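You operate a simulated robot arm through the tools that you are given. There is no shell and no other tool. Be economical: measure what you need, move in short steps, check, and stop when the job is done.

Carry out the task below with a simulated robot arm. There is one attempt and no reset: what you move stays moved.

Task
Change the pink pad on the wide heat sink for the blue pad.
Fine: open the grey clip, pink pad into the green tray, rub the smear off with the dark green brush, stand it back, lay the blue pad; leave the clip open.
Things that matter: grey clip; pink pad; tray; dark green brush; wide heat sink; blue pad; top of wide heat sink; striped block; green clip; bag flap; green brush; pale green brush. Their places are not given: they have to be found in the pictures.

The check looks at the end state, three seconds after you hand in, the way a careful person would. Anything else that was tipped, shoved, dropped, spilled or broken makes it a failure.

Robot
A 7-joint arm with a two-finger parallel gripper, fixed in place. Base frame: the origin is at the foot of the arm, x ahead of it, y to its left, z up; the work surface is at about z = 0.85. Readings come in m, degrees, newtons and seconds.
With the tool pointing down near the work surface it reaches from about 0.3 to 0.7 m from the base axis. Its first joint turns from -66.0 to 66.0 degrees. Payload 1.57 kg.
The tool frame sits at the grasp point between the pads (the TCP): z along the fingers, y along the line on which they close. The tips reach 0.03 m beyond it. The gripper opens to 0.11 m. The fingers are 0.024 m wide and 0.012 m thick; the gripper's body (0.048 by 0.112 m) begins 0.078 m behind the TCP.
Orientation is that of the tool frame in the base frame, as a unit quaternion [w, x, y, z]. With the fingers straight down and closing along the base's y, the tool's x points along the base's -x, its y along +y and its z along -z.

Tools
- The arm moves only by the tool apply_moves. Its argument "targets" is a list of rows, each a list of 6 numbers: the shift along the tool's x, y, z in m, then the turn, a rotation vector about the tool's x, y, z in degrees. In form: [[x, y, z, ax, ay, az], ...]. A call has 1 to 12 rows; each row is the pose to reach, as a shift and turn from the pose commanded when the call began, along the tool's axes at that moment. "claw" is the opening, from 0 (shut) to 1 (fully open), set as the call begins (left out, the last holds). Rows are played at 5 a second. More than 0.05 m and 8.6 degrees between two rows, or a gripper value outside its range, and nothing of the call is played. Where a pose cannot be reached the arm comes as near as it can. A force on the tool above 40 N (or 10 N above the force at the start of the call, whichever is more), or a blocked arm, ends the call early, and 0.2 s more pass. Each finger travels about 0.108 m/s and halts on what it meets, pressing with about 43 N; the grip force reading is that of the motor and also rises with nothing between the fingers. The clock runs only during rows and for 0.2 s after the last one: add rows that repeat a pose to give the fingers time. It gives the time, the measured TCP pose, the force on the tool (base axes), the opening and the grip force at its end, in the units of the frame above (readings bear some noise), and new pictures: "pictures" is both (left out), scene, wrist or none.
- Cameras (640 x 400 px; columns grow to the right, rows downward): "scene" is fixed at [0.1234, -0.3763, 1.3941]; the picture's right is [0.98, -0.17, 0.00], its down [-0.11, -0.65, -0.75] and it looks along [0.13, 0.74, -0.66] (base axes); focal length 296 px, centre (320, 200). "wrist" rides on the gripper at [-0.036, 0, -0.08] in the tool frame; the picture's right is [0.00, -1.00, 0.00], its down [0.97, 0.00, -0.24] and it looks along [0.24, 0.00, 0.97] (tool axes); focal length 218 px, centre (320, 200).
- pixel_to_xyz(camera, pixels): there is no depth. For up to 12 entries [column, row, z] of the newest picture of that camera ("zoom" is the newest enlarged one), the place [x, y] in the base frame at which the ray of that pixel passes the height z, good to about 0.003 m. It takes no simulated time.
- enlarge(camera, box): a new picture of the part [left, top, right, bottom] of that camera's present view, enlarged. It takes no simulated time.
- finish_job(): hands the job in; it is judged then, once.

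Work in short steps. Measure before you move; look again where a grasp or a placing could have gone wrong, and mend it. You have 80 turns and 120 pictures in all, those below and enlarged ones among them. Open the gripper and draw the arm clear of the work before you hand the job in, unless the task says otherwise; then end with one line.

The tools are called after "Request:" by a JSON object that holds its "name" and its "arguments". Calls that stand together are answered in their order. apply_moves: Moves the arm, as the interface text tells. Its arguments: {"type":"object","properties":{"targets":{"type":"array","items":{"type":"array","items":{"type":"number"}}},"claw":{"type":"number"},"pictures":{"type":"string","enum":["both","scene","wrist","none"]}},"required":["targets"]} The other tools are called the same way: pixel_to_xyz (camera, pixels) gives the place at which the rays of pixels pass given heights; enlarge (camera, box) takes an enlarged picture of a part of a camera's view; finish_job () hands the job in.

At the start:

```text
t: 0.0
tcp_pos: [0.3281, 0.1668, 1.1592]
ee_rot: [0.0, 0.0, 1.0, 0.0]
contact_force: [-0.4, -0.5, 0.1]
opening: 0.1102
grip_force: 0.1
```

scene: 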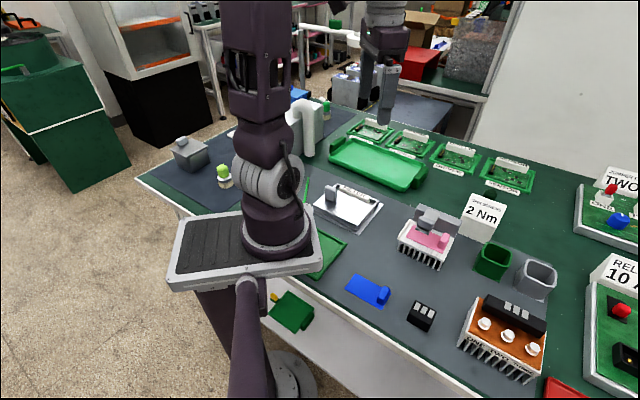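
wrist: 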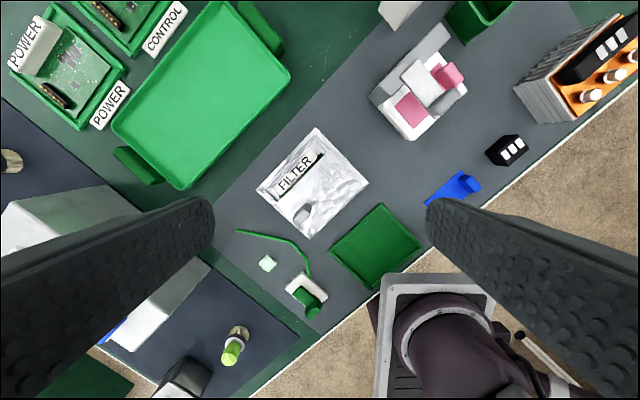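

The heat sink with the pink pad and grey clip is near scene (427,243). I'll enlarge the key regions first.

Request:
{"name": "enlarge", "arguments": {"camera": "scene", "box": [340, 180, 500, 310]}}

Request:
{"name": "enlarge", "arguments": {"camera": "wrist", "box": [340, 0, 540, 220]}}

Request:
{"name": "enlarge", "arguments": {"camera": "wrist", "box": [140, 120, 440, 400]}}

Request:
{"name": "enlarge", "arguments": {"camera": "scene", "box": [140, 80, 400, 240]}}

```text
3.08 times, centred on (420, 245) of scene
```

zoom: 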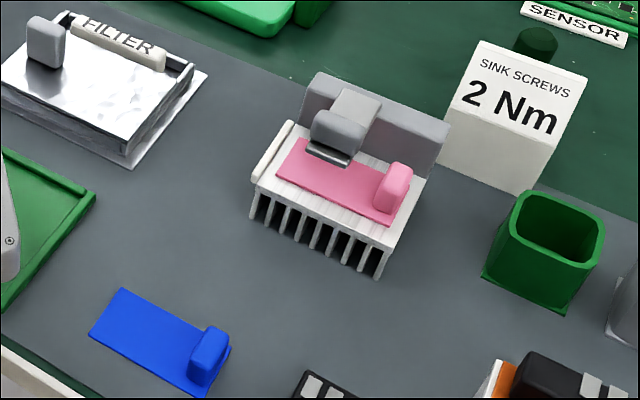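

```text
1.82 times, centred on (440, 110) of wrist
```

zoom: 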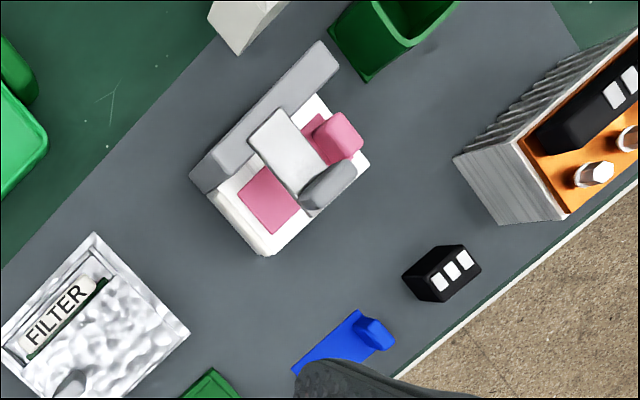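

```text
1.43 times, centred on (290, 260) of wrist
```

zoom: 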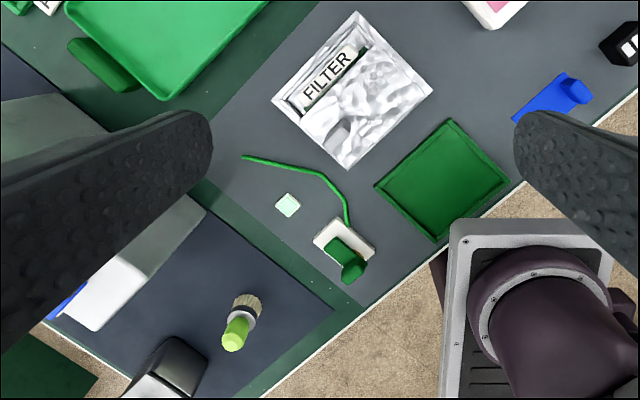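

```text
2.46 times, centred on (270, 160) of scene
```

zoom: 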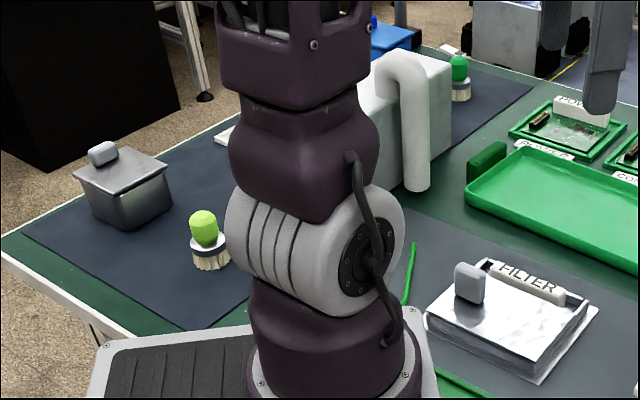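

I'll measure the main items on the wrist view and the dark object behind the sign in the scene.

Request:
{"name": "pixel_to_xyz", "arguments": {"camera": "wrist", "pixels": [[420, 90, 0.89], [412, 110, 0.89], [450, 75, 0.9], [455, 188, 0.85], [375, 245, 0.85], [200, 95, 0.86], [305, 290, 0.86], [313, 180, 0.86], [232, 350, 0.9], [507, 150, 0.86], [480, 15, 0.85]]}}

Request:
{"name": "pixel_to_xyz", "arguments": {"camera": "scene", "pixels": [[474, 192, 0.9], [474, 192, 0.85], [223, 172, 0.88], [326, 105, 0.88], [325, 255, 0.85], [430, 240, 0.89], [385, 160, 0.86], [368, 291, 0.85], [492, 262, 0.85], [535, 280, 0.85]]}}

Request:
{"name": "enlarge", "arguments": {"camera": "scene", "box": [420, 160, 580, 300]}}

```text
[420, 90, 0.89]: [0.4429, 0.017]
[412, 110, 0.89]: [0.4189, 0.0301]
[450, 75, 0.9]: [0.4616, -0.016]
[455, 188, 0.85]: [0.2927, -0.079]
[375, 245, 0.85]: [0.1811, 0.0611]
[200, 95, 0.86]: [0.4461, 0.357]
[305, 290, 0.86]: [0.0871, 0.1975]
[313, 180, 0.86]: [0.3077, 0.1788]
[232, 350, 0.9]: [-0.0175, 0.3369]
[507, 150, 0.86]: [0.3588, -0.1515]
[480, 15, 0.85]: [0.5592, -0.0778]
```

```text
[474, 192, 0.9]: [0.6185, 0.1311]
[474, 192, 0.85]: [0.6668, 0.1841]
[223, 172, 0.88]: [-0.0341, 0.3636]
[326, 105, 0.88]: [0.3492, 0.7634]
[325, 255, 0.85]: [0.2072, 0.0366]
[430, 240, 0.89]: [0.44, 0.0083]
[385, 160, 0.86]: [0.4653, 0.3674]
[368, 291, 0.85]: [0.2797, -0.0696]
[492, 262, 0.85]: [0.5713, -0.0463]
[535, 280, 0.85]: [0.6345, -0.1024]
```

```text
2.86 times, centred on (500, 230) of scene
```

zoom: 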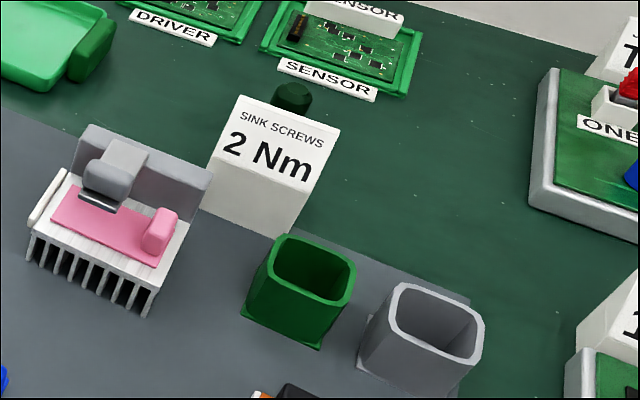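

The dark green brush seems to stand behind the "2 Nm" sign. I'll move the wrist over the heat sink to look.

Request:
{"name": "apply_moves", "arguments": {"targets": [[-0.03, -0.03, 0, 0, 0, 0], [-0.06, -0.06, 0, 0, 0, 0], [-0.09, -0.09, 0, 0, 0, 0], [-0.12, -0.11, 0, 0, 0, 0], [-0.15, -0.13, 0, 0, 0, 0], [-0.15, -0.13, 0, 0, 0, 0]], "claw": 1, "pictures": "both"}}

Request:
{"name": "enlarge", "arguments": {"camera": "wrist", "box": [200, 40, 440, 240]}}

```text
t: 1.4
tcp_pos: [0.4784, 0.0354, 1.1581]
ee_rot: [0.0, 0.0, 1.0, 0.0]
contact_force: [0.4, -0.4, 0.2]
opening: 0.11
grip_force: 0.0
```

scene: 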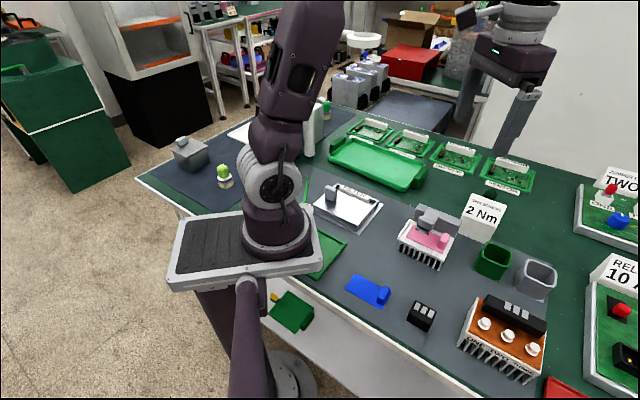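
wrist: 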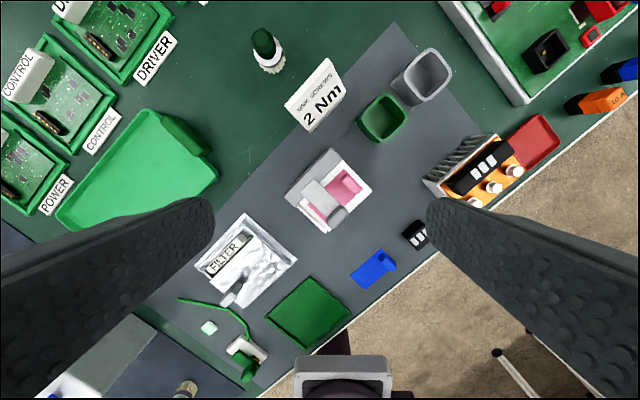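

```text
2.00 times, centred on (320, 140) of wrist
```

zoom: 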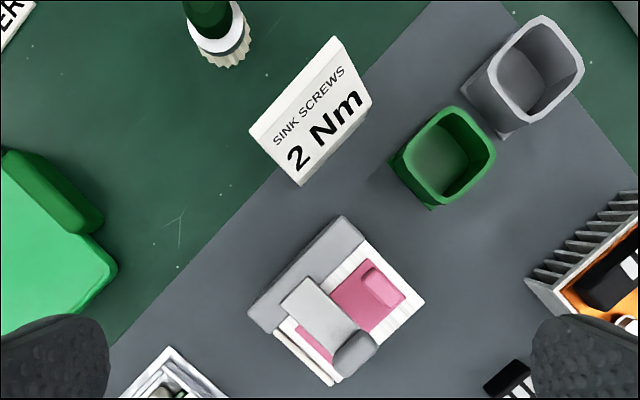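

The dark green brush stands at wrist (268,50). Next I drop down over the heat sink for a close look at the clip.

Request:
{"name": "apply_moves", "arguments": {"targets": [[0.02, -0.01, 0.04, 0, 0, 0], [0.04, -0.02, 0.08, 0, 0, 0], [0.04, -0.025, 0.11, 0, 0, 0], [0.04, -0.025, 0.11, 0, 0, 0]], "pictures": "wrist"}}

Request:
{"name": "enlarge", "arguments": {"camera": "wrist", "box": [220, 100, 440, 280]}}

Request:
{"name": "enlarge", "arguments": {"camera": "scene", "box": [390, 195, 470, 275]}}

```text
t: 2.4
tcp_pos: [0.4375, 0.0116, 1.0484]
ee_rot: [0.0, 0.001, 1.0, 0.001]
contact_force: [0.5, -0.7, 0.1]
opening: 0.1101
grip_force: 0.0
```

wrist: 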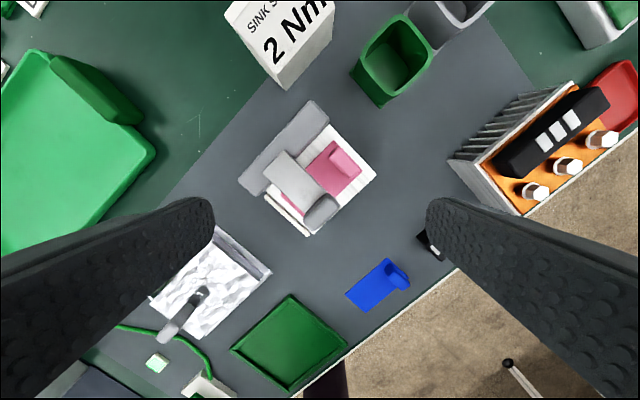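

```text
2.22 times, centred on (330, 190) of wrist
```

zoom: 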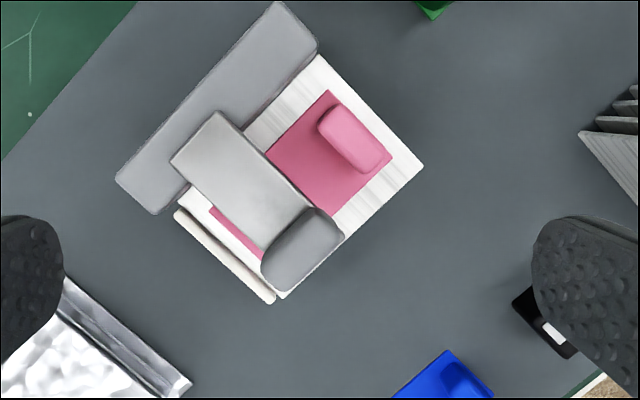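

```text
5.00 times, centred on (430, 235) of scene
```

zoom: 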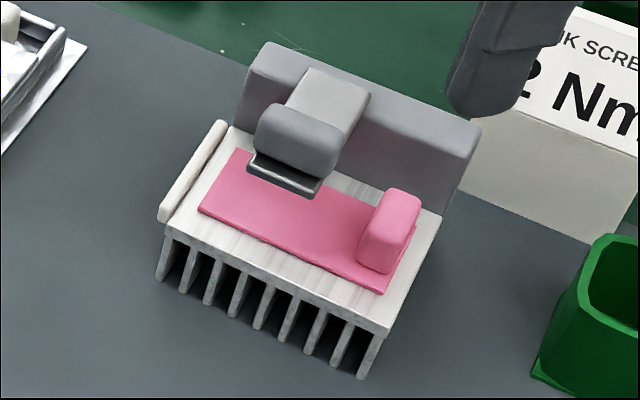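

The clip is an arm hinged on the back bar with a knob tab at its front end. I'll triangulate the knob, hinge, pad tab and sink corners.

Request:
{"name": "pixel_to_xyz", "arguments": {"camera": "wrist", "pixels": [[323, 210, 0.9], [323, 210, 0.95], [277, 160, 0.9], [277, 160, 0.95], [344, 162, 0.9], [344, 162, 0.92], [328, 103, 0.9], [328, 103, 0.93], [240, 181, 0.9], [240, 181, 0.93], [377, 174, 0.89], [309, 236, 0.89]]}}

Request:
{"name": "pixel_to_xyz", "arguments": {"camera": "scene", "pixels": [[426, 221, 0.9], [426, 221, 0.95], [433, 211, 0.9], [433, 211, 0.95], [445, 237, 0.9], [445, 237, 0.92], [461, 221, 0.9], [461, 221, 0.93], [418, 205, 0.9], [418, 205, 0.93], [443, 261, 0.89], [399, 240, 0.89]]}}

```text
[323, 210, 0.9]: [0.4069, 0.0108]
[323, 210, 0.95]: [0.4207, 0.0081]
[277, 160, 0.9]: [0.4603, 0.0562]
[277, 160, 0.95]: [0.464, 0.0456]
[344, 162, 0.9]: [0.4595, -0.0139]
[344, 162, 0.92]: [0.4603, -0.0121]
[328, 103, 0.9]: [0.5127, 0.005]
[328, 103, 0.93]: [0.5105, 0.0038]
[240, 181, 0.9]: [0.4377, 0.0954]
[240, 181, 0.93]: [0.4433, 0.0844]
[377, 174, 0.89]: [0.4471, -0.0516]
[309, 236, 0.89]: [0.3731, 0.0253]
```

```text
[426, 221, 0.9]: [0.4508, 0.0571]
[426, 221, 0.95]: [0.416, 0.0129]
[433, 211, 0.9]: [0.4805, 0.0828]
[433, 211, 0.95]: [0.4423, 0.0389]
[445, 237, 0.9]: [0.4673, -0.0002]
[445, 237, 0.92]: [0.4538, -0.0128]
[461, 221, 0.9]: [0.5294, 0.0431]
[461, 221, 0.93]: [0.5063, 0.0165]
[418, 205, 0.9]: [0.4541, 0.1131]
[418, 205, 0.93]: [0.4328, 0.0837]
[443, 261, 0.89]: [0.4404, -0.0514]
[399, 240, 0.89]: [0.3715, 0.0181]
```

Knob ≈(0.419,0.010,0.95), with the arm running along (0.707,0.707) to its hinge. I'll turn the tool 45° so the fingers close across the arm, and centre above the knob.

Request:
{"name": "apply_moves", "arguments": {"targets": [[0.003, 0, 0, 0, 0, -7.5], [0.006, 0, 0, 0, 0, -15], [0.009, 0, 0, 0, 0, -22.5], [0.012, 0, 0, 0, 0, -30], [0.015, -0.001, 0, 0, 0, -37.5], [0.018, -0.0016, 0, 0, 0, -45], [0.018, -0.0016, 0, 0, 0, -45]], "claw": 0.5, "pictures": "wrist"}}

Request:
{"name": "enlarge", "arguments": {"camera": "wrist", "box": [240, 120, 400, 260]}}

```text
t: 4.0
tcp_pos: [0.4202, 0.01, 1.0499]
ee_rot: [0.0, -0.383, 0.924, 0.0]
contact_force: [-0.2, 0.5, 0.5]
opening: 0.0549
grip_force: 0.1
```

wrist: 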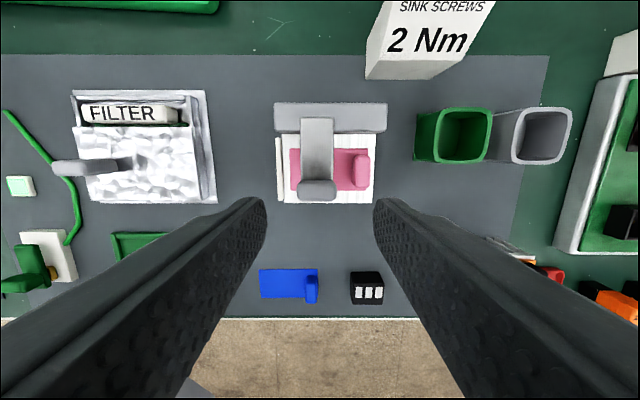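

```text
2.86 times, centred on (320, 190) of wrist
```

zoom: 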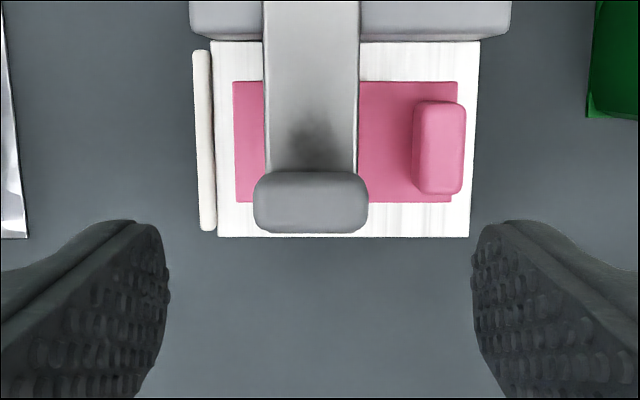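

Yaw is aligned with the sink. Measuring knob edges, tab, and arm in this view.

Request:
{"name": "pixel_to_xyz", "arguments": {"camera": "zoom", "pixels": [[253, 205, 0.95], [369, 205, 0.95], [311, 172, 0.95], [311, 233, 0.95], [413, 150, 0.915], [465, 150, 0.915], [440, 103, 0.915], [440, 192, 0.915], [213, 236, 0.89], [470, 236, 0.89], [233, 82, 0.893], [234, 202, 0.893]]}}

Request:
{"name": "pixel_to_xyz", "arguments": {"camera": "wrist", "pixels": [[302, 125, 0.93], [334, 125, 0.93], [274, 103, 0.93], [387, 103, 0.93], [274, 130, 0.93], [260, 300, 0.855], [318, 300, 0.855], [312, 288, 0.87]]}}

```text
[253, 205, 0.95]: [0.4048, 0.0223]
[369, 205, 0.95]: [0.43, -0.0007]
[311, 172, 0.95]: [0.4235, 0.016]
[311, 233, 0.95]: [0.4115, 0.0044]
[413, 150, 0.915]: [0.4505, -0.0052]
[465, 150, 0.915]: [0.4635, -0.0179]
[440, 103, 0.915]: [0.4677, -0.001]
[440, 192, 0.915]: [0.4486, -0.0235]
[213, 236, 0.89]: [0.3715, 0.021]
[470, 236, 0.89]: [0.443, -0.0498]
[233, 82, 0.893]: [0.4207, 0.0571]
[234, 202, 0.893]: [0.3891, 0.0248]
```

```text
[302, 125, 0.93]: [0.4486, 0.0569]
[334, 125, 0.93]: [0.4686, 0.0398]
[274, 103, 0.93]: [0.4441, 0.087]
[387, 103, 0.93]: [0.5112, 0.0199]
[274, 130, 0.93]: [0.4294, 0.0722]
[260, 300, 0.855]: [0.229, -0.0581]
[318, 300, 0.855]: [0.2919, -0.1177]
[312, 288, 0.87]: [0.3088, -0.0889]
```

Knob centre (0.417,0.0106), 34 mm wide. With opening 0.044, I descend to TCP z≈0.957, leaving the fingertips clear of the pink tab.

Request:
{"name": "apply_moves", "arguments": {"targets": [[0.0016, 0.0024, 0, 0, 0, 0], [0.0016, 0.0024, 0.03, 0, 0, 0], [0.0016, 0.0024, 0.06, 0, 0, 0], [0.0016, 0.0024, 0.075, 0, 0, 0], [0.0016, 0.0024, 0.085, 0, 0, 0], [0.0016, 0.0024, 0.093, 0, 0, 0], [0.0016, 0.0024, 0.093, 0, 0, 0]], "claw": 0.4, "pictures": "both"}}

Request:
{"name": "enlarge", "arguments": {"camera": "scene", "box": [390, 195, 470, 275]}}

```text
t: 5.6
tcp_pos: [0.4179, 0.0103, 0.9566]
ee_rot: [0.0, -0.383, 0.924, 0.0]
contact_force: [-0.1, -0.8, 0.3]
opening: 0.0437
grip_force: 0.2
```

scene: 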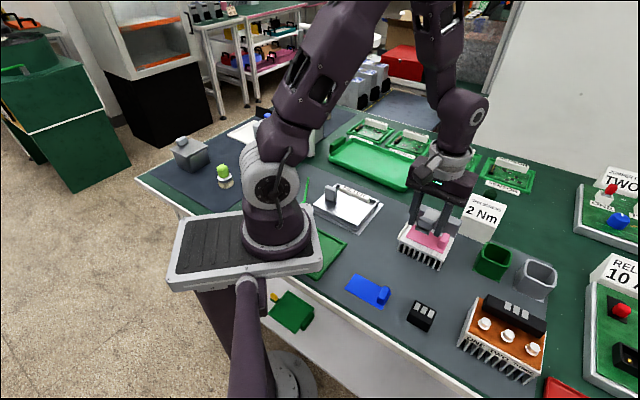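
wrist: 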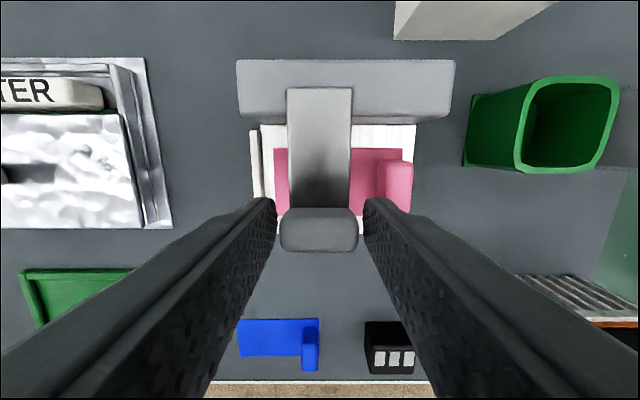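

```text
5.00 times, centred on (430, 235) of scene
```

zoom: 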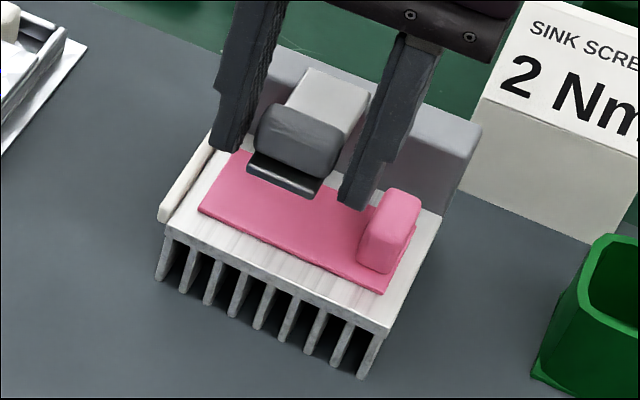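

The fingers straddle the knob cleanly. Closing now.

Request:
{"name": "apply_moves", "arguments": {"targets": [[0, 0, 0, 0, 0, 0], [0, 0, 0, 0, 0, 0], [0, 0, 0, 0, 0, 0]], "claw": 0.2, "pictures": "none"}}

```text
t: 6.4
tcp_pos: [0.4184, 0.01, 0.9565]
ee_rot: [0.0, -0.382, 0.924, 0.0]
contact_force: [-2.7, 3.8, -2.6]
opening: 0.0334
grip_force: 41.4
```

Gripped (0.0334). Begin lifting along an arc about the hinge (r≈0.365, z≈0.925), turning the tool along with it.

Request:
{"name": "apply_moves", "arguments": {"targets": [[-0.0024, 0, -0.0042, 0, 4, 0], [-0.005, 0, -0.0084, 0, 8, 0], [-0.0079, 0, -0.0123, 0, 12, 0], [-0.0111, 0, -0.016, 0, 16, 0]], "pictures": "both"}}

Request:
{"name": "enlarge", "arguments": {"camera": "scene", "box": [390, 195, 470, 275]}}

```text
t: 7.4
tcp_pos: [0.4235, 0.0173, 0.9735]
ee_rot: [-0.131, -0.378, 0.915, -0.054]
contact_force: [-12.5, -7.7, 2.3]
opening: 0.0336
grip_force: 41.4
```

scene: 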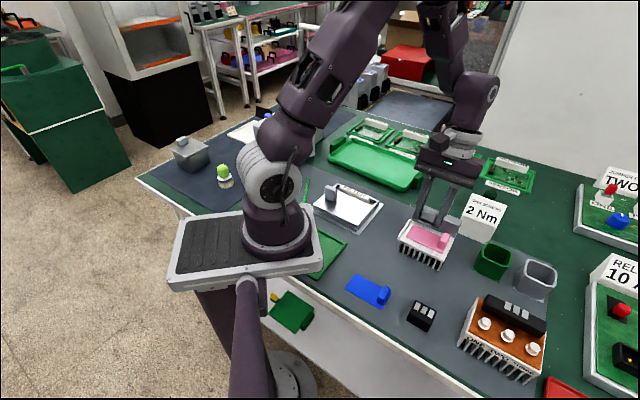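
wrist: 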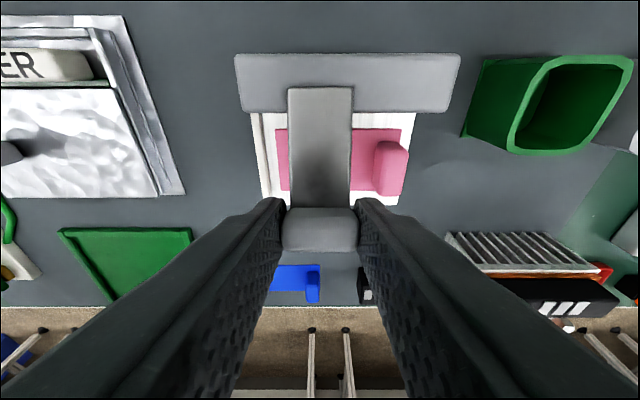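

```text
5.00 times, centred on (430, 235) of scene
```

zoom: 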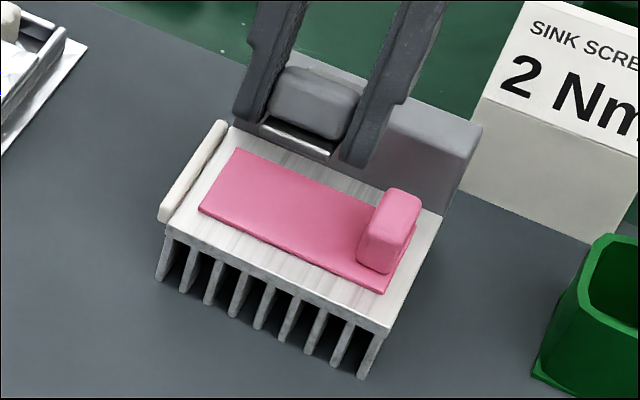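

The clip is lifting; the forces and measured path suggest the hinge is at r≈0.367, z≈0.934. Continuing the refined arc to 40°.

Request:
{"name": "apply_moves", "arguments": {"targets": [[-0.0005, 0, -0.0046, 0, 4, 0], [-0.0013, 0, -0.0091, 0, 8, 0], [-0.0036, 0, -0.0133, 0, 12, 0], [-0.0063, 0, -0.0173, 0, 16, 0], [-0.0092, 0, -0.0211, 0, 20, 0], [-0.0124, 0, -0.0247, 0, 24, 0]], "pictures": "scene"}}

Request:
{"name": "enlarge", "arguments": {"camera": "scene", "box": [380, 165, 480, 275]}}

```text
t: 8.8
tcp_pos: [0.4406, 0.0335, 0.9916]
ee_rot: [-0.313, -0.36, 0.869, -0.129]
contact_force: [3.3, 10.4, -35.5]
opening: 0.0336
grip_force: 40.7
```

scene: 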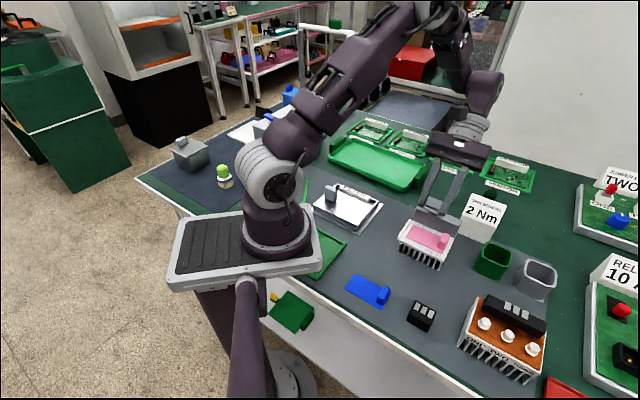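

```text
3.64 times, centred on (430, 220) of scene
```

zoom: 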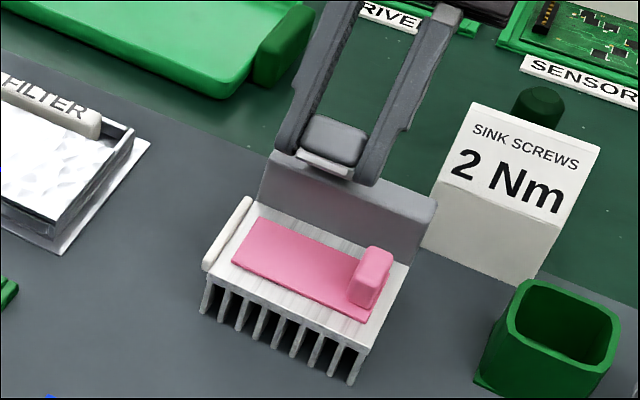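

Force is −35 N in z, so the hinge is slightly lower than I fitted; refit gives centre offset (0.0646, −0.0267). Continuing on the corrected arc to 56°.

Request:
{"name": "apply_moves", "arguments": {"targets": [[-0.0026, 0, -0.0008, 0, 0, 0], [-0.0047, 0, -0.0052, 0, 4, 0], [-0.0069, 0, -0.0096, 0, 8, 0], [-0.0096, 0, -0.0137, 0, 12, 0], [-0.0125, 0, -0.0177, 0, 16, 0]], "pictures": "scene"}}

Request:
{"name": "enlarge", "arguments": {"camera": "scene", "box": [380, 165, 480, 275]}}

```text
t: 10.0
tcp_pos: [0.4539, 0.0458, 0.9981]
ee_rot: [-0.434, -0.337, 0.816, -0.178]
contact_force: [-14.6, 1.1, -32.2]
opening: 0.0337
grip_force: 41.1
```

scene: 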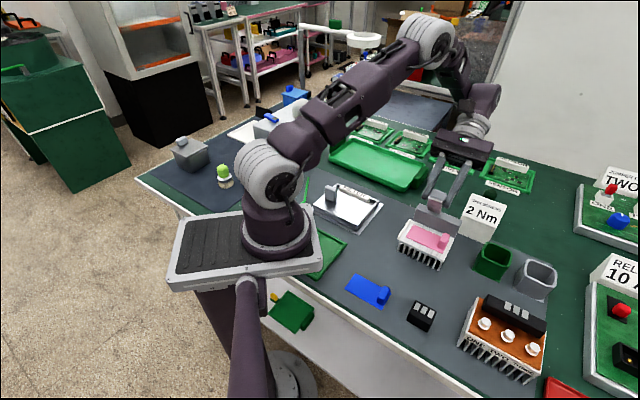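

```text
3.64 times, centred on (430, 220) of scene
```

zoom: 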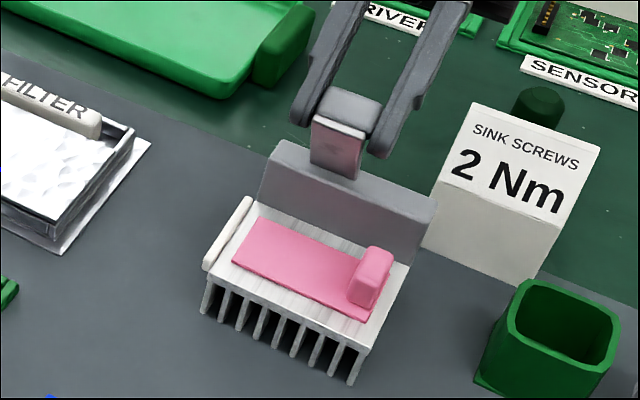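

The measured path now matches the arc and the clip stands steeply. Continuing to about 76°.

Request:
{"name": "apply_moves", "arguments": {"targets": [[-0.0021, 0, -0.0044, 0, 4, 0], [-0.0043, 0, -0.0087, 0, 8, 0], [-0.007, 0, -0.0128, 0, 12, 0], [-0.0098, 0, -0.0168, 0, 16, 0], [-0.013, 0, -0.0203, 0, 20, 0]], "pictures": "scene"}}

Request:
{"name": "enlarge", "arguments": {"camera": "scene", "box": [380, 165, 480, 275]}}

```text
t: 11.2
tcp_pos: [0.462, 0.0559, 1.0]
ee_rot: [-0.51, -0.355, 0.748, -0.232]
contact_force: [7.7, 4.0, -6.6]
opening: 0.0353
grip_force: 42.5
out of reach, approached as far as the arm can: row 3, 4, 5
stopped in row 5: the force on the tool passed its limit (the readings are from after the stop); the commanded pose is now the measured one
```

scene: 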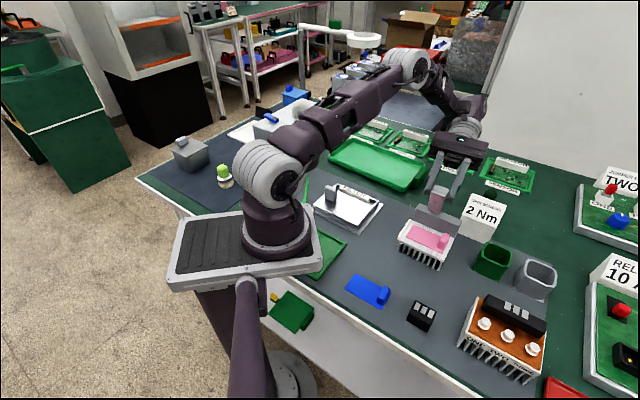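

```text
3.64 times, centred on (430, 220) of scene
```

zoom: 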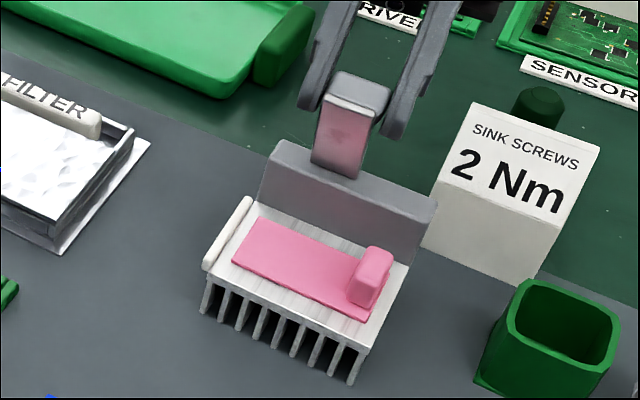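

The clip is near 75–80° and the tool reached its tilt limit. I'll open the fingers slightly and see whether the clip stays.

Request:
{"name": "apply_moves", "arguments": {"targets": [[0, 0, 0, 0, 0, 0], [0, 0, 0, 0, 0, 0], [0, 0, 0, 0, 0, 0]], "claw": 0.45, "pictures": "both"}}

Request:
{"name": "enlarge", "arguments": {"camera": "scene", "box": [380, 165, 480, 275]}}

```text
t: 12.0
tcp_pos: [0.4613, 0.0556, 1.0014]
ee_rot: [-0.511, -0.355, 0.747, -0.233]
contact_force: [-0.1, 0.8, -1.1]
opening: 0.0499
grip_force: 0.0
```

scene: 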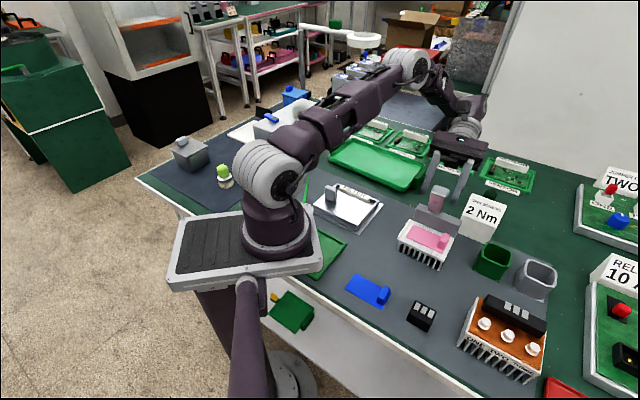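
wrist: 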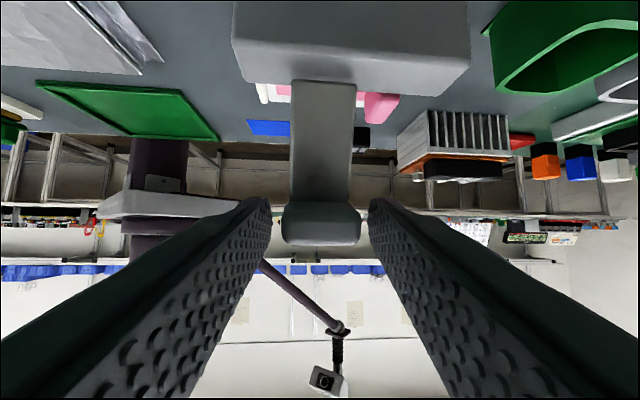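

```text
3.64 times, centred on (430, 220) of scene
```

zoom: 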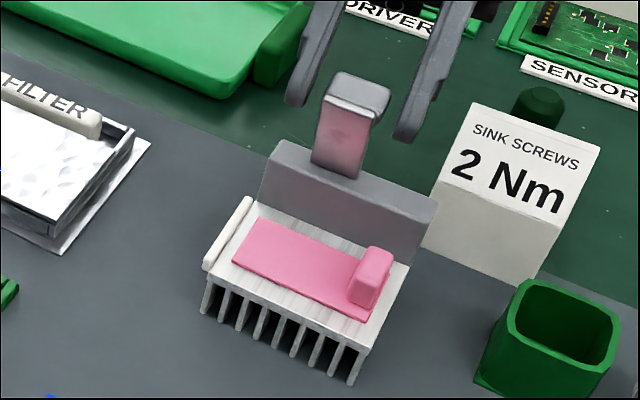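

The clip stays open. I lift straight up off the knob, then level the tool above the sink.

Request:
{"name": "apply_moves", "arguments": {"targets": [[0.0279, 0.0004, -0.011, 0, 0, 0], [0.065, 0.001, -0.0258, 0, 0, 0], [0.1022, 0.0016, -0.0405, 0, 0, 0], [0.1022, 0.0016, -0.0405, 0, -8.5, 0], [0.1022, 0.0016, -0.0405, 0, -17, 0], [0.108, 0.003, -0.028, 0, -25.5, 0], [0.113, 0.0045, -0.014, 0, -34, 0], [0.118, 0.006, 0.0, 0, -42.5, 0], [0.1241, 0.0071, 0.015, 0, -51, 0], [0.1241, 0.0071, 0.015, 0, -59.5, 0], [0.1241, 0.0071, 0.015, 0, -68, 0]], "pictures": "both"}}

```text
t: 14.4
tcp_pos: [0.4188, 0.0132, 1.1118]
ee_rot: [-0.004, -0.425, 0.905, 0.006]
contact_force: [-0.5, -1.2, -0.4]
opening: 0.0494
grip_force: 0.1
out of reach, approached as far as the arm can: row 2, 3, 4
```

scene: 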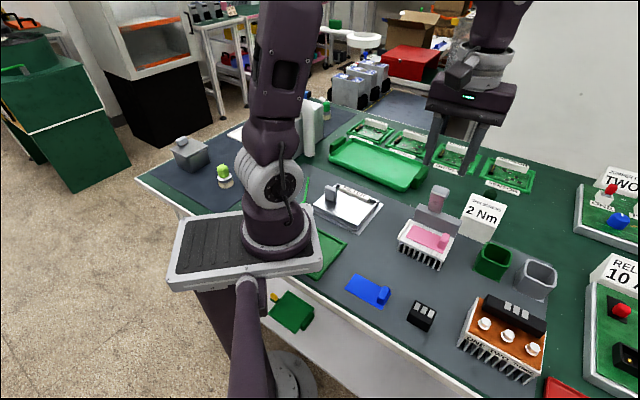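
wrist: 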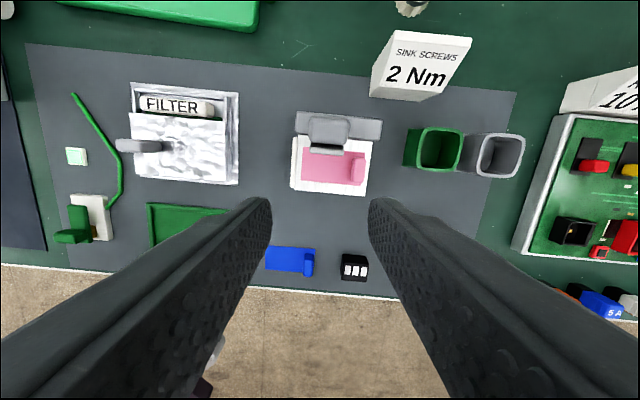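

The clip stands steeply. I'll close the fingers, re-square the tool, and push the clip gently backward to make sure it's fully open.

Request:
{"name": "apply_moves", "arguments": {"targets": [[-0.01, -0.0013, 0.03, 0.8, 0, 5.3], [-0.0193, -0.0026, 0.06, 0.8, 0, 5.3], [-0.0193, -0.0026, 0.09, 0.8, 0, 5.3], [-0.0193, -0.0026, 0.11, 0.8, 0, 5.3], [-0.0193, -0.0026, 0.11, 0.8, 0, 5.3]], "claw": 0, "pictures": "both"}}

Request:
{"name": "enlarge", "arguments": {"camera": "scene", "box": [380, 165, 480, 275]}}

```text
t: 15.2
tcp_pos: [0.4279, 0.0242, 1.029]
ee_rot: [-0.008, -0.383, 0.924, -0.001]
contact_force: [-17.5, -4.9, 28.5]
opening: 0.0
grip_force: 21.1
stopped in row 4: the force on the tool passed its limit (the readings are from after the stop); the commanded pose is now the measured one
```

scene: 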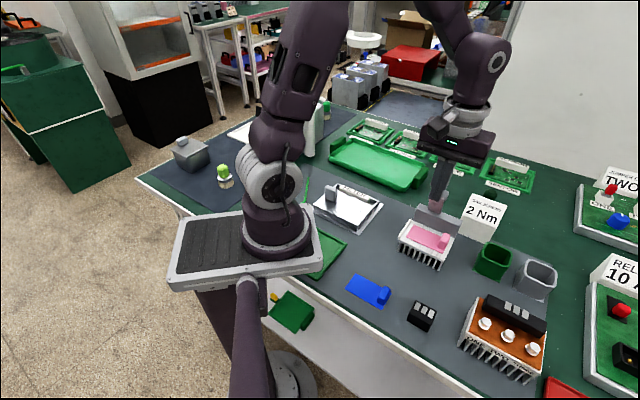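
wrist: 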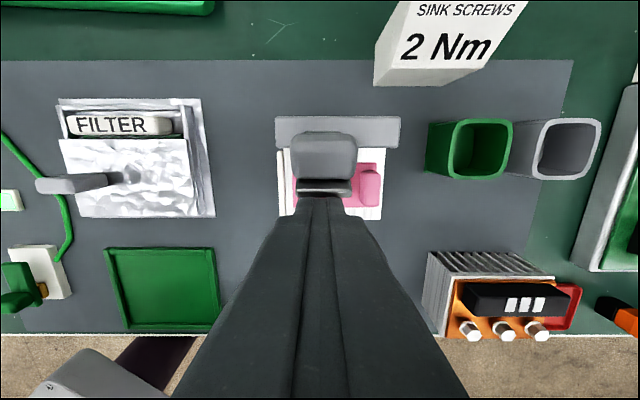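

```text
3.64 times, centred on (430, 220) of scene
```

zoom: 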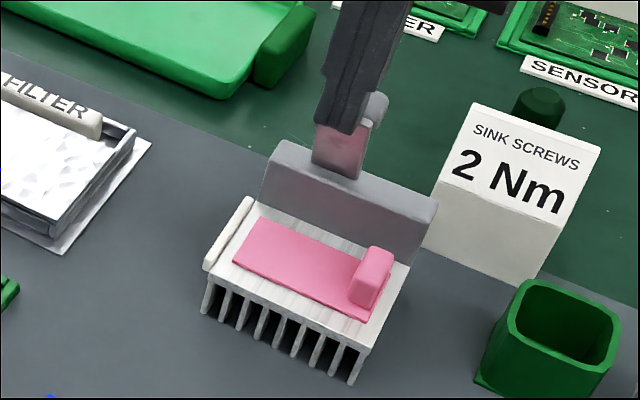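

The tips touched the clip's lip, which leans forward at r≈0.33 (about 60°). I back up, drop in front of it, and push it back.

Request:
{"name": "apply_moves", "arguments": {"targets": [[0, 0, -0.015, 0, 0, 0], [0.03, 0, -0.015, 0, 0, 0], [0.035, 0, 0.02, 0, 0, 0], [0.035, 0, 0.038, 0, 0, 0], [0.02, 0, 0.038, 0, 0, 0], [0.01, 0, 0.038, 0, 0, 0], [0, 0, 0.038, 0, 0, 0], [-0.01, 0, 0.038, 0, 0, 0], [-0.02, 0, 0.038, 0, 0, 0], [-0.03, 0, 0.038, 0, 0, 0], [-0.036, 0, 0.038, 0, 0, 0]], "claw": 0, "pictures": "both"}}

Request:
{"name": "enlarge", "arguments": {"camera": "scene", "box": [380, 165, 480, 275]}}

```text
t: 17.6
tcp_pos: [0.4541, 0.047, 0.9901]
ee_rot: [-0.009, -0.382, 0.924, -0.004]
contact_force: [-13.6, -14.0, 8.7]
opening: 0.0002
grip_force: 21.0
```

scene: 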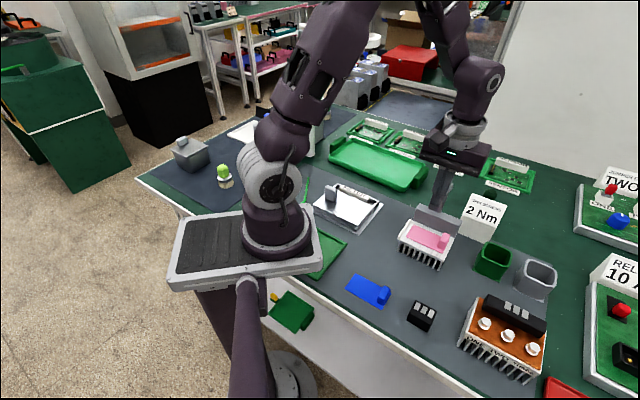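
wrist: 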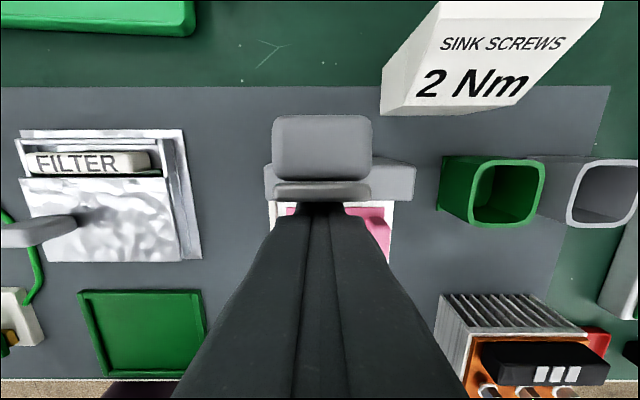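

```text
3.64 times, centred on (430, 220) of scene
```

zoom: 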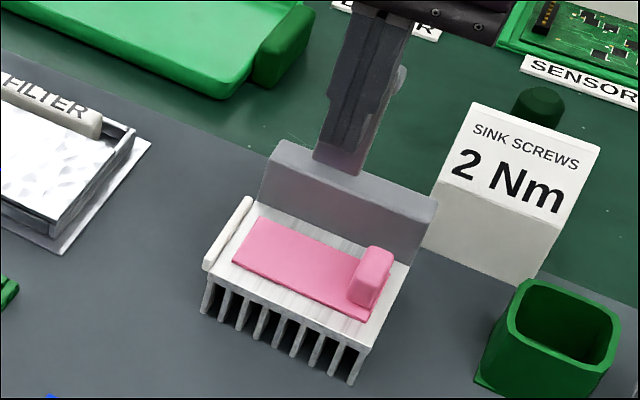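

The clip is about vertical with ~20 N resistance. One more small push.

Request:
{"name": "apply_moves", "arguments": {"targets": [[-0.005, 0, 0, 0, 0, 0], [-0.01, 0, 0, 0, 0, 0], [-0.015, 0, 0, 0, 0, 0], [0.01, 0, 0, 0, 0, 0], [0.03, 0, -0.02, 0, 0, 0], [0.04, 0, -0.06, 0, 0, 0], [0.04, 0, -0.06, 0, 0, 0]], "pictures": "both"}}

Request:
{"name": "enlarge", "arguments": {"camera": "scene", "box": [380, 165, 480, 275]}}

```text
t: 18.0
tcp_pos: [0.4538, 0.0482, 0.9898]
ee_rot: [-0.013, -0.381, 0.925, -0.004]
contact_force: [-7.5, -5.5, 7.9]
opening: 0.0
grip_force: 20.9
stopped in row 1: the force on the tool passed its limit (the readings are from after the stop); the commanded pose is now the measured one
```

scene: 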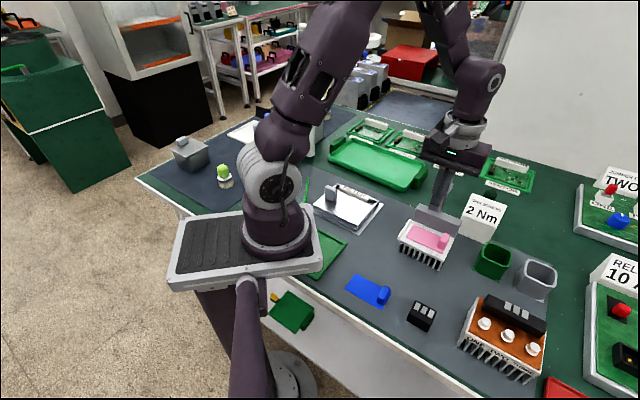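
wrist: 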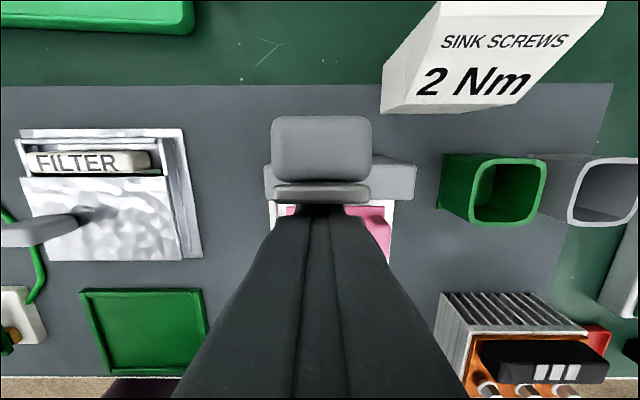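

```text
3.64 times, centred on (430, 220) of scene
```

zoom: 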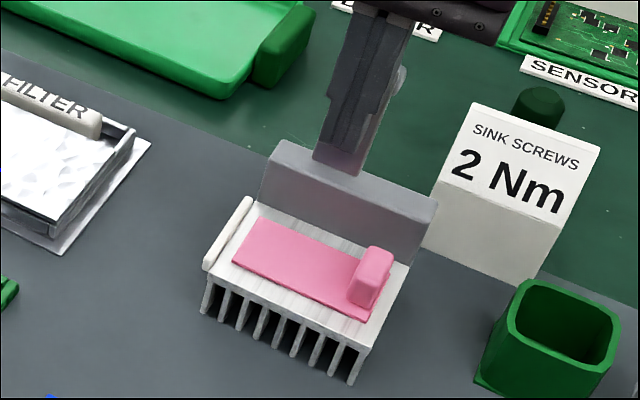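

The clip is at its stop, fully open. I retreat and hover over the pink tab with the fingers opened.

Request:
{"name": "apply_moves", "arguments": {"targets": [[0.02, 0, -0.01, 0, -1.5, 0], [0.0397, -0.01, -0.03, 0, -1.5, 0], [0.0397, -0.03, -0.03, 0, -1.5, 0], [0.0397, -0.0448, -0.03, 0, -1.5, 0], [0.0397, -0.0448, -0.03, 0, -1.5, 0]], "claw": 0.45, "pictures": "both"}}

Request:
{"name": "enlarge", "arguments": {"camera": "wrist", "box": [220, 100, 420, 240]}}

Request:
{"name": "enlarge", "arguments": {"camera": "scene", "box": [380, 165, 480, 275]}}

```text
t: 19.2
tcp_pos: [0.4586, -0.0121, 1.0182]
ee_rot: [0.0, -0.381, 0.924, 0.002]
contact_force: [-0.1, 0.3, -0.3]
opening: 0.0494
grip_force: 0.1
```

scene: 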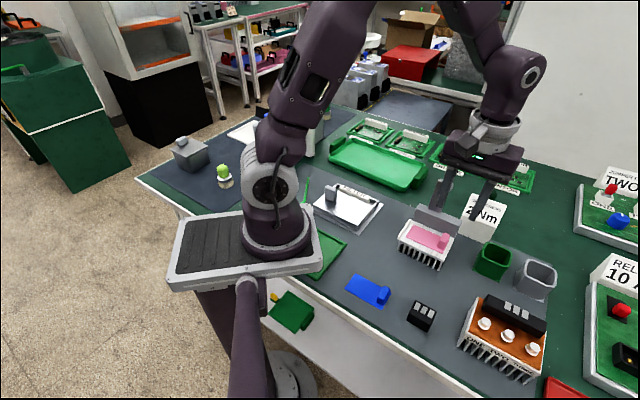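
wrist: 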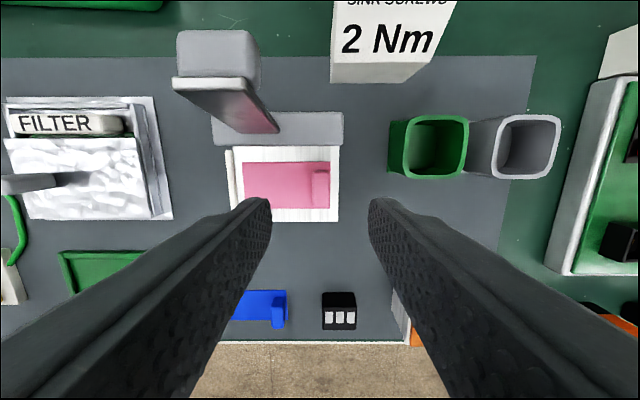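

```text
2.86 times, centred on (320, 170) of wrist
```

zoom: 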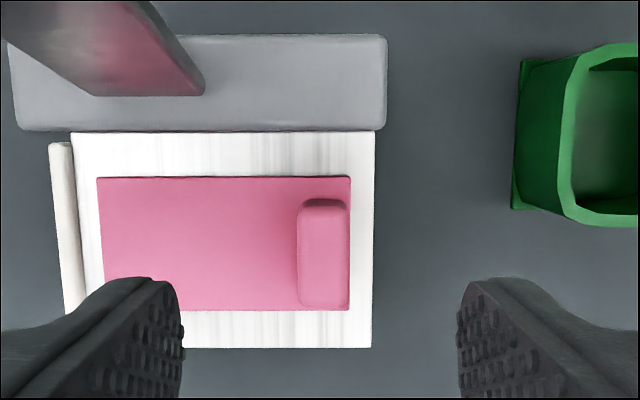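

```text
3.64 times, centred on (430, 220) of scene
```

zoom: 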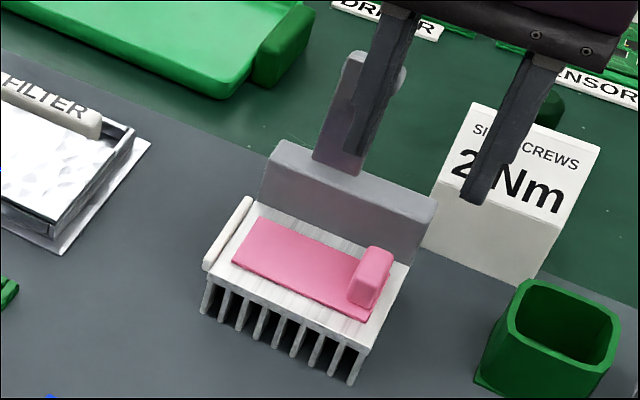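

Measuring the pink tab, pad and sink top corners in this square-on view.

Request:
{"name": "pixel_to_xyz", "arguments": {"camera": "wrist", "pixels": [[312.2, 188, 0.92], [330.2, 188, 0.92], [321, 170, 0.92], [321, 207, 0.92], [242, 162.3, 0.893], [330.5, 162.3, 0.893], [330.5, 208.5, 0.893], [244.5, 209, 0.893], [233.3, 146.6, 0.89], [339.2, 145.9, 0.89], [338.2, 221.4, 0.89]]}}

Request:
{"name": "pixel_to_xyz", "arguments": {"camera": "scene", "pixels": [[444.6, 234.5, 0.92], [444.6, 234.5, 0.93], [431.5, 228, 0.893]]}}

```text
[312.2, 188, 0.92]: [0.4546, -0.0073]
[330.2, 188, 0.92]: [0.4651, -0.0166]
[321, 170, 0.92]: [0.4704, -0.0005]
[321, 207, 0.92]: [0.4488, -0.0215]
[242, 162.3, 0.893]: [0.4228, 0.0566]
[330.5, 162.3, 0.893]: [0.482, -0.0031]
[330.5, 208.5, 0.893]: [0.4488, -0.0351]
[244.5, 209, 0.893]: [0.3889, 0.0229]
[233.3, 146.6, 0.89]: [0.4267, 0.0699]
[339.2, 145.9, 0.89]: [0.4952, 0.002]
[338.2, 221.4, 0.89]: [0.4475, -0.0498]
```

```text
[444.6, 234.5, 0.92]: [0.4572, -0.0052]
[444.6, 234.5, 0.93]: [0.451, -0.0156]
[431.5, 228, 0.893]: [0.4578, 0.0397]
```

Tab centre (0.4597,−0.0115), 14 mm thick; the pad is centred at (s 0.301, r 0.3155), matching the sink's centre. Descend and grip.

Request:
{"name": "apply_moves", "arguments": {"targets": [[-0.001, 0, 0.03, 0, 0, 0], [-0.001, 0, 0.06, 0, 0, 0], [-0.001, 0, 0.077, 0, 0, 0], [-0.001, 0, 0.087, 0, 0, 0], [-0.001, 0, 0.087, 0, 0, 0]], "claw": 0.35, "pictures": "none"}}

Request:
{"name": "enlarge", "arguments": {"camera": "scene", "box": [380, 165, 480, 275]}}

```text
t: 20.4
tcp_pos: [0.4602, -0.0096, 0.9324]
ee_rot: [-0.001, -0.381, 0.925, 0.002]
contact_force: [0.2, 0.0, 0.2]
opening: 0.0383
grip_force: 0.0
```

```text
3.64 times, centred on (430, 220) of scene
```

zoom: 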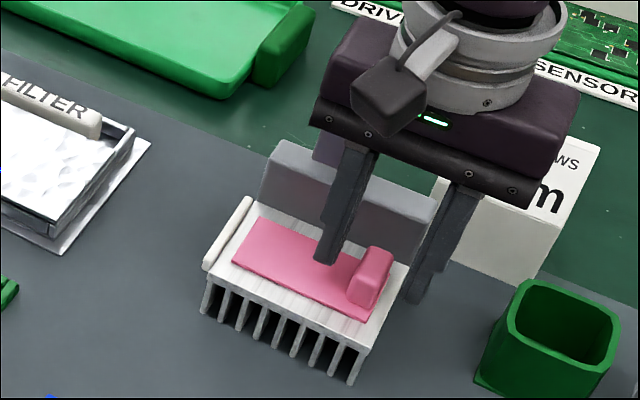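

Fingers straddle the tab with no contact. Close and lift slightly.

Request:
{"name": "apply_moves", "arguments": {"targets": [[0, 0, 0, 0, 0, 0], [0, 0, 0, 0, 0, 0], [0, 0, 0, 0, 0, 0], [0, 0, -0.01, 0, 0, 0], [0, 0, -0.03, 0, 0, 0], [0.01, 0, -0.06, 0, 0, 0], [0.01, 0, -0.1, 0, 0, 0], [0.01, 0, -0.13, 0, 0, 0], [0.01, 0, -0.13, 0, 0, 0]], "claw": 0, "pictures": "both"}}

Request:
{"name": "enlarge", "arguments": {"camera": "scene", "box": [380, 165, 480, 275]}}

```text
t: 22.4
tcp_pos: [0.4525, -0.0178, 1.0624]
ee_rot: [0.0, -0.381, 0.925, 0.002]
contact_force: [0.8, 0.4, -0.1]
opening: 0.0144
grip_force: 30.9
```

scene: 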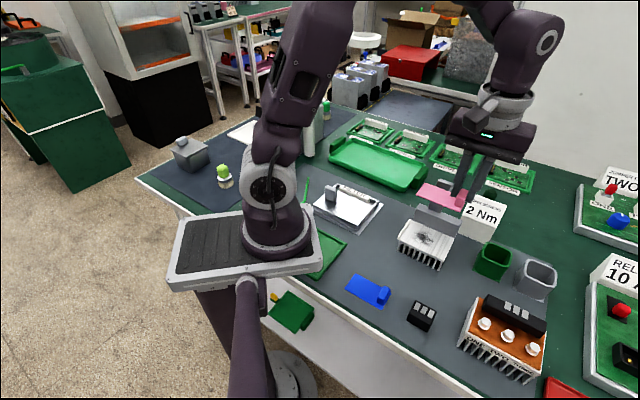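
wrist: 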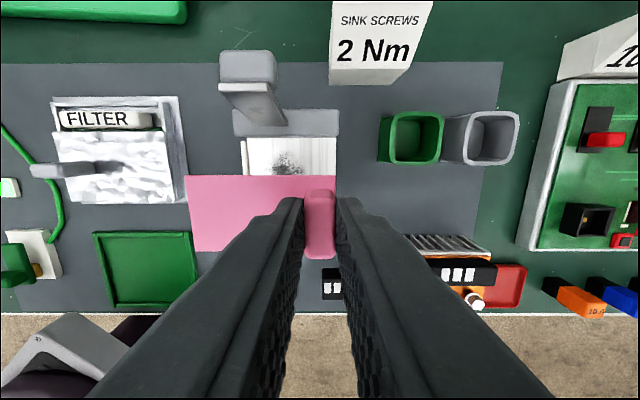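

```text
3.64 times, centred on (430, 220) of scene
```

zoom: 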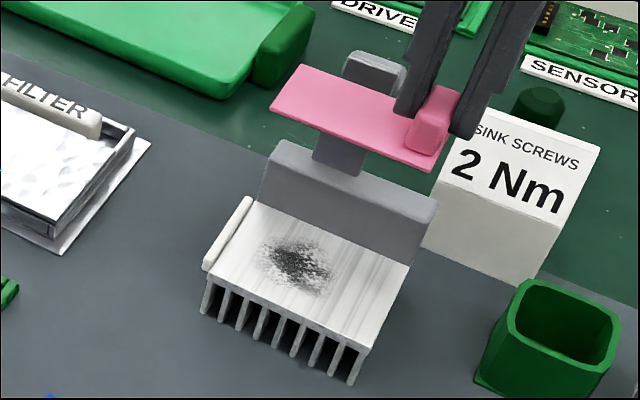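

Pink pad is held and the smear is visible at scene (424,237). Now measuring the smear and the green tray; I also check the small green square.

Request:
{"name": "pixel_to_xyz", "arguments": {"camera": "scene", "pixels": [[424.4, 237, 0.89], [414, 233, 0.89], [432.5, 238, 0.89], [424, 229.5, 0.89], [424, 246, 0.89], [334, 150, 0.86], [423, 176, 0.86], [407, 187, 0.86], [333, 158, 0.86], [375, 158, 0.855], [395, 172, 0.855], [352, 147, 0.855]]}}

Request:
{"name": "enlarge", "arguments": {"camera": "scene", "box": [300, 120, 440, 290]}}

```text
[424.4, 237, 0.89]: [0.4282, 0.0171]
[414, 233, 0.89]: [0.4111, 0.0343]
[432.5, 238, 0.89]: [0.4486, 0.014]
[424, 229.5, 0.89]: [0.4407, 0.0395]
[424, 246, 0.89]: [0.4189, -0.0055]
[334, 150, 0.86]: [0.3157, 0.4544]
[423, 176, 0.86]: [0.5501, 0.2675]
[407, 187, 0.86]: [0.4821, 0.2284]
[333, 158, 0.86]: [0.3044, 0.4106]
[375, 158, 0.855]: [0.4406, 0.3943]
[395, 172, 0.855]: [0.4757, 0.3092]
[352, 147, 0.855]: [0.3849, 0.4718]
```

```text
2.35 times, centred on (370, 205) of scene
```

zoom: 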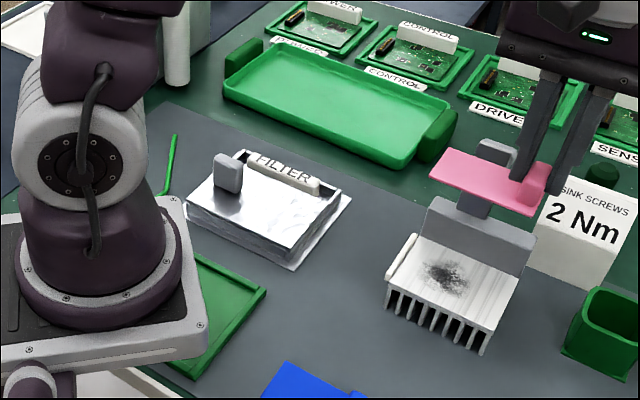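

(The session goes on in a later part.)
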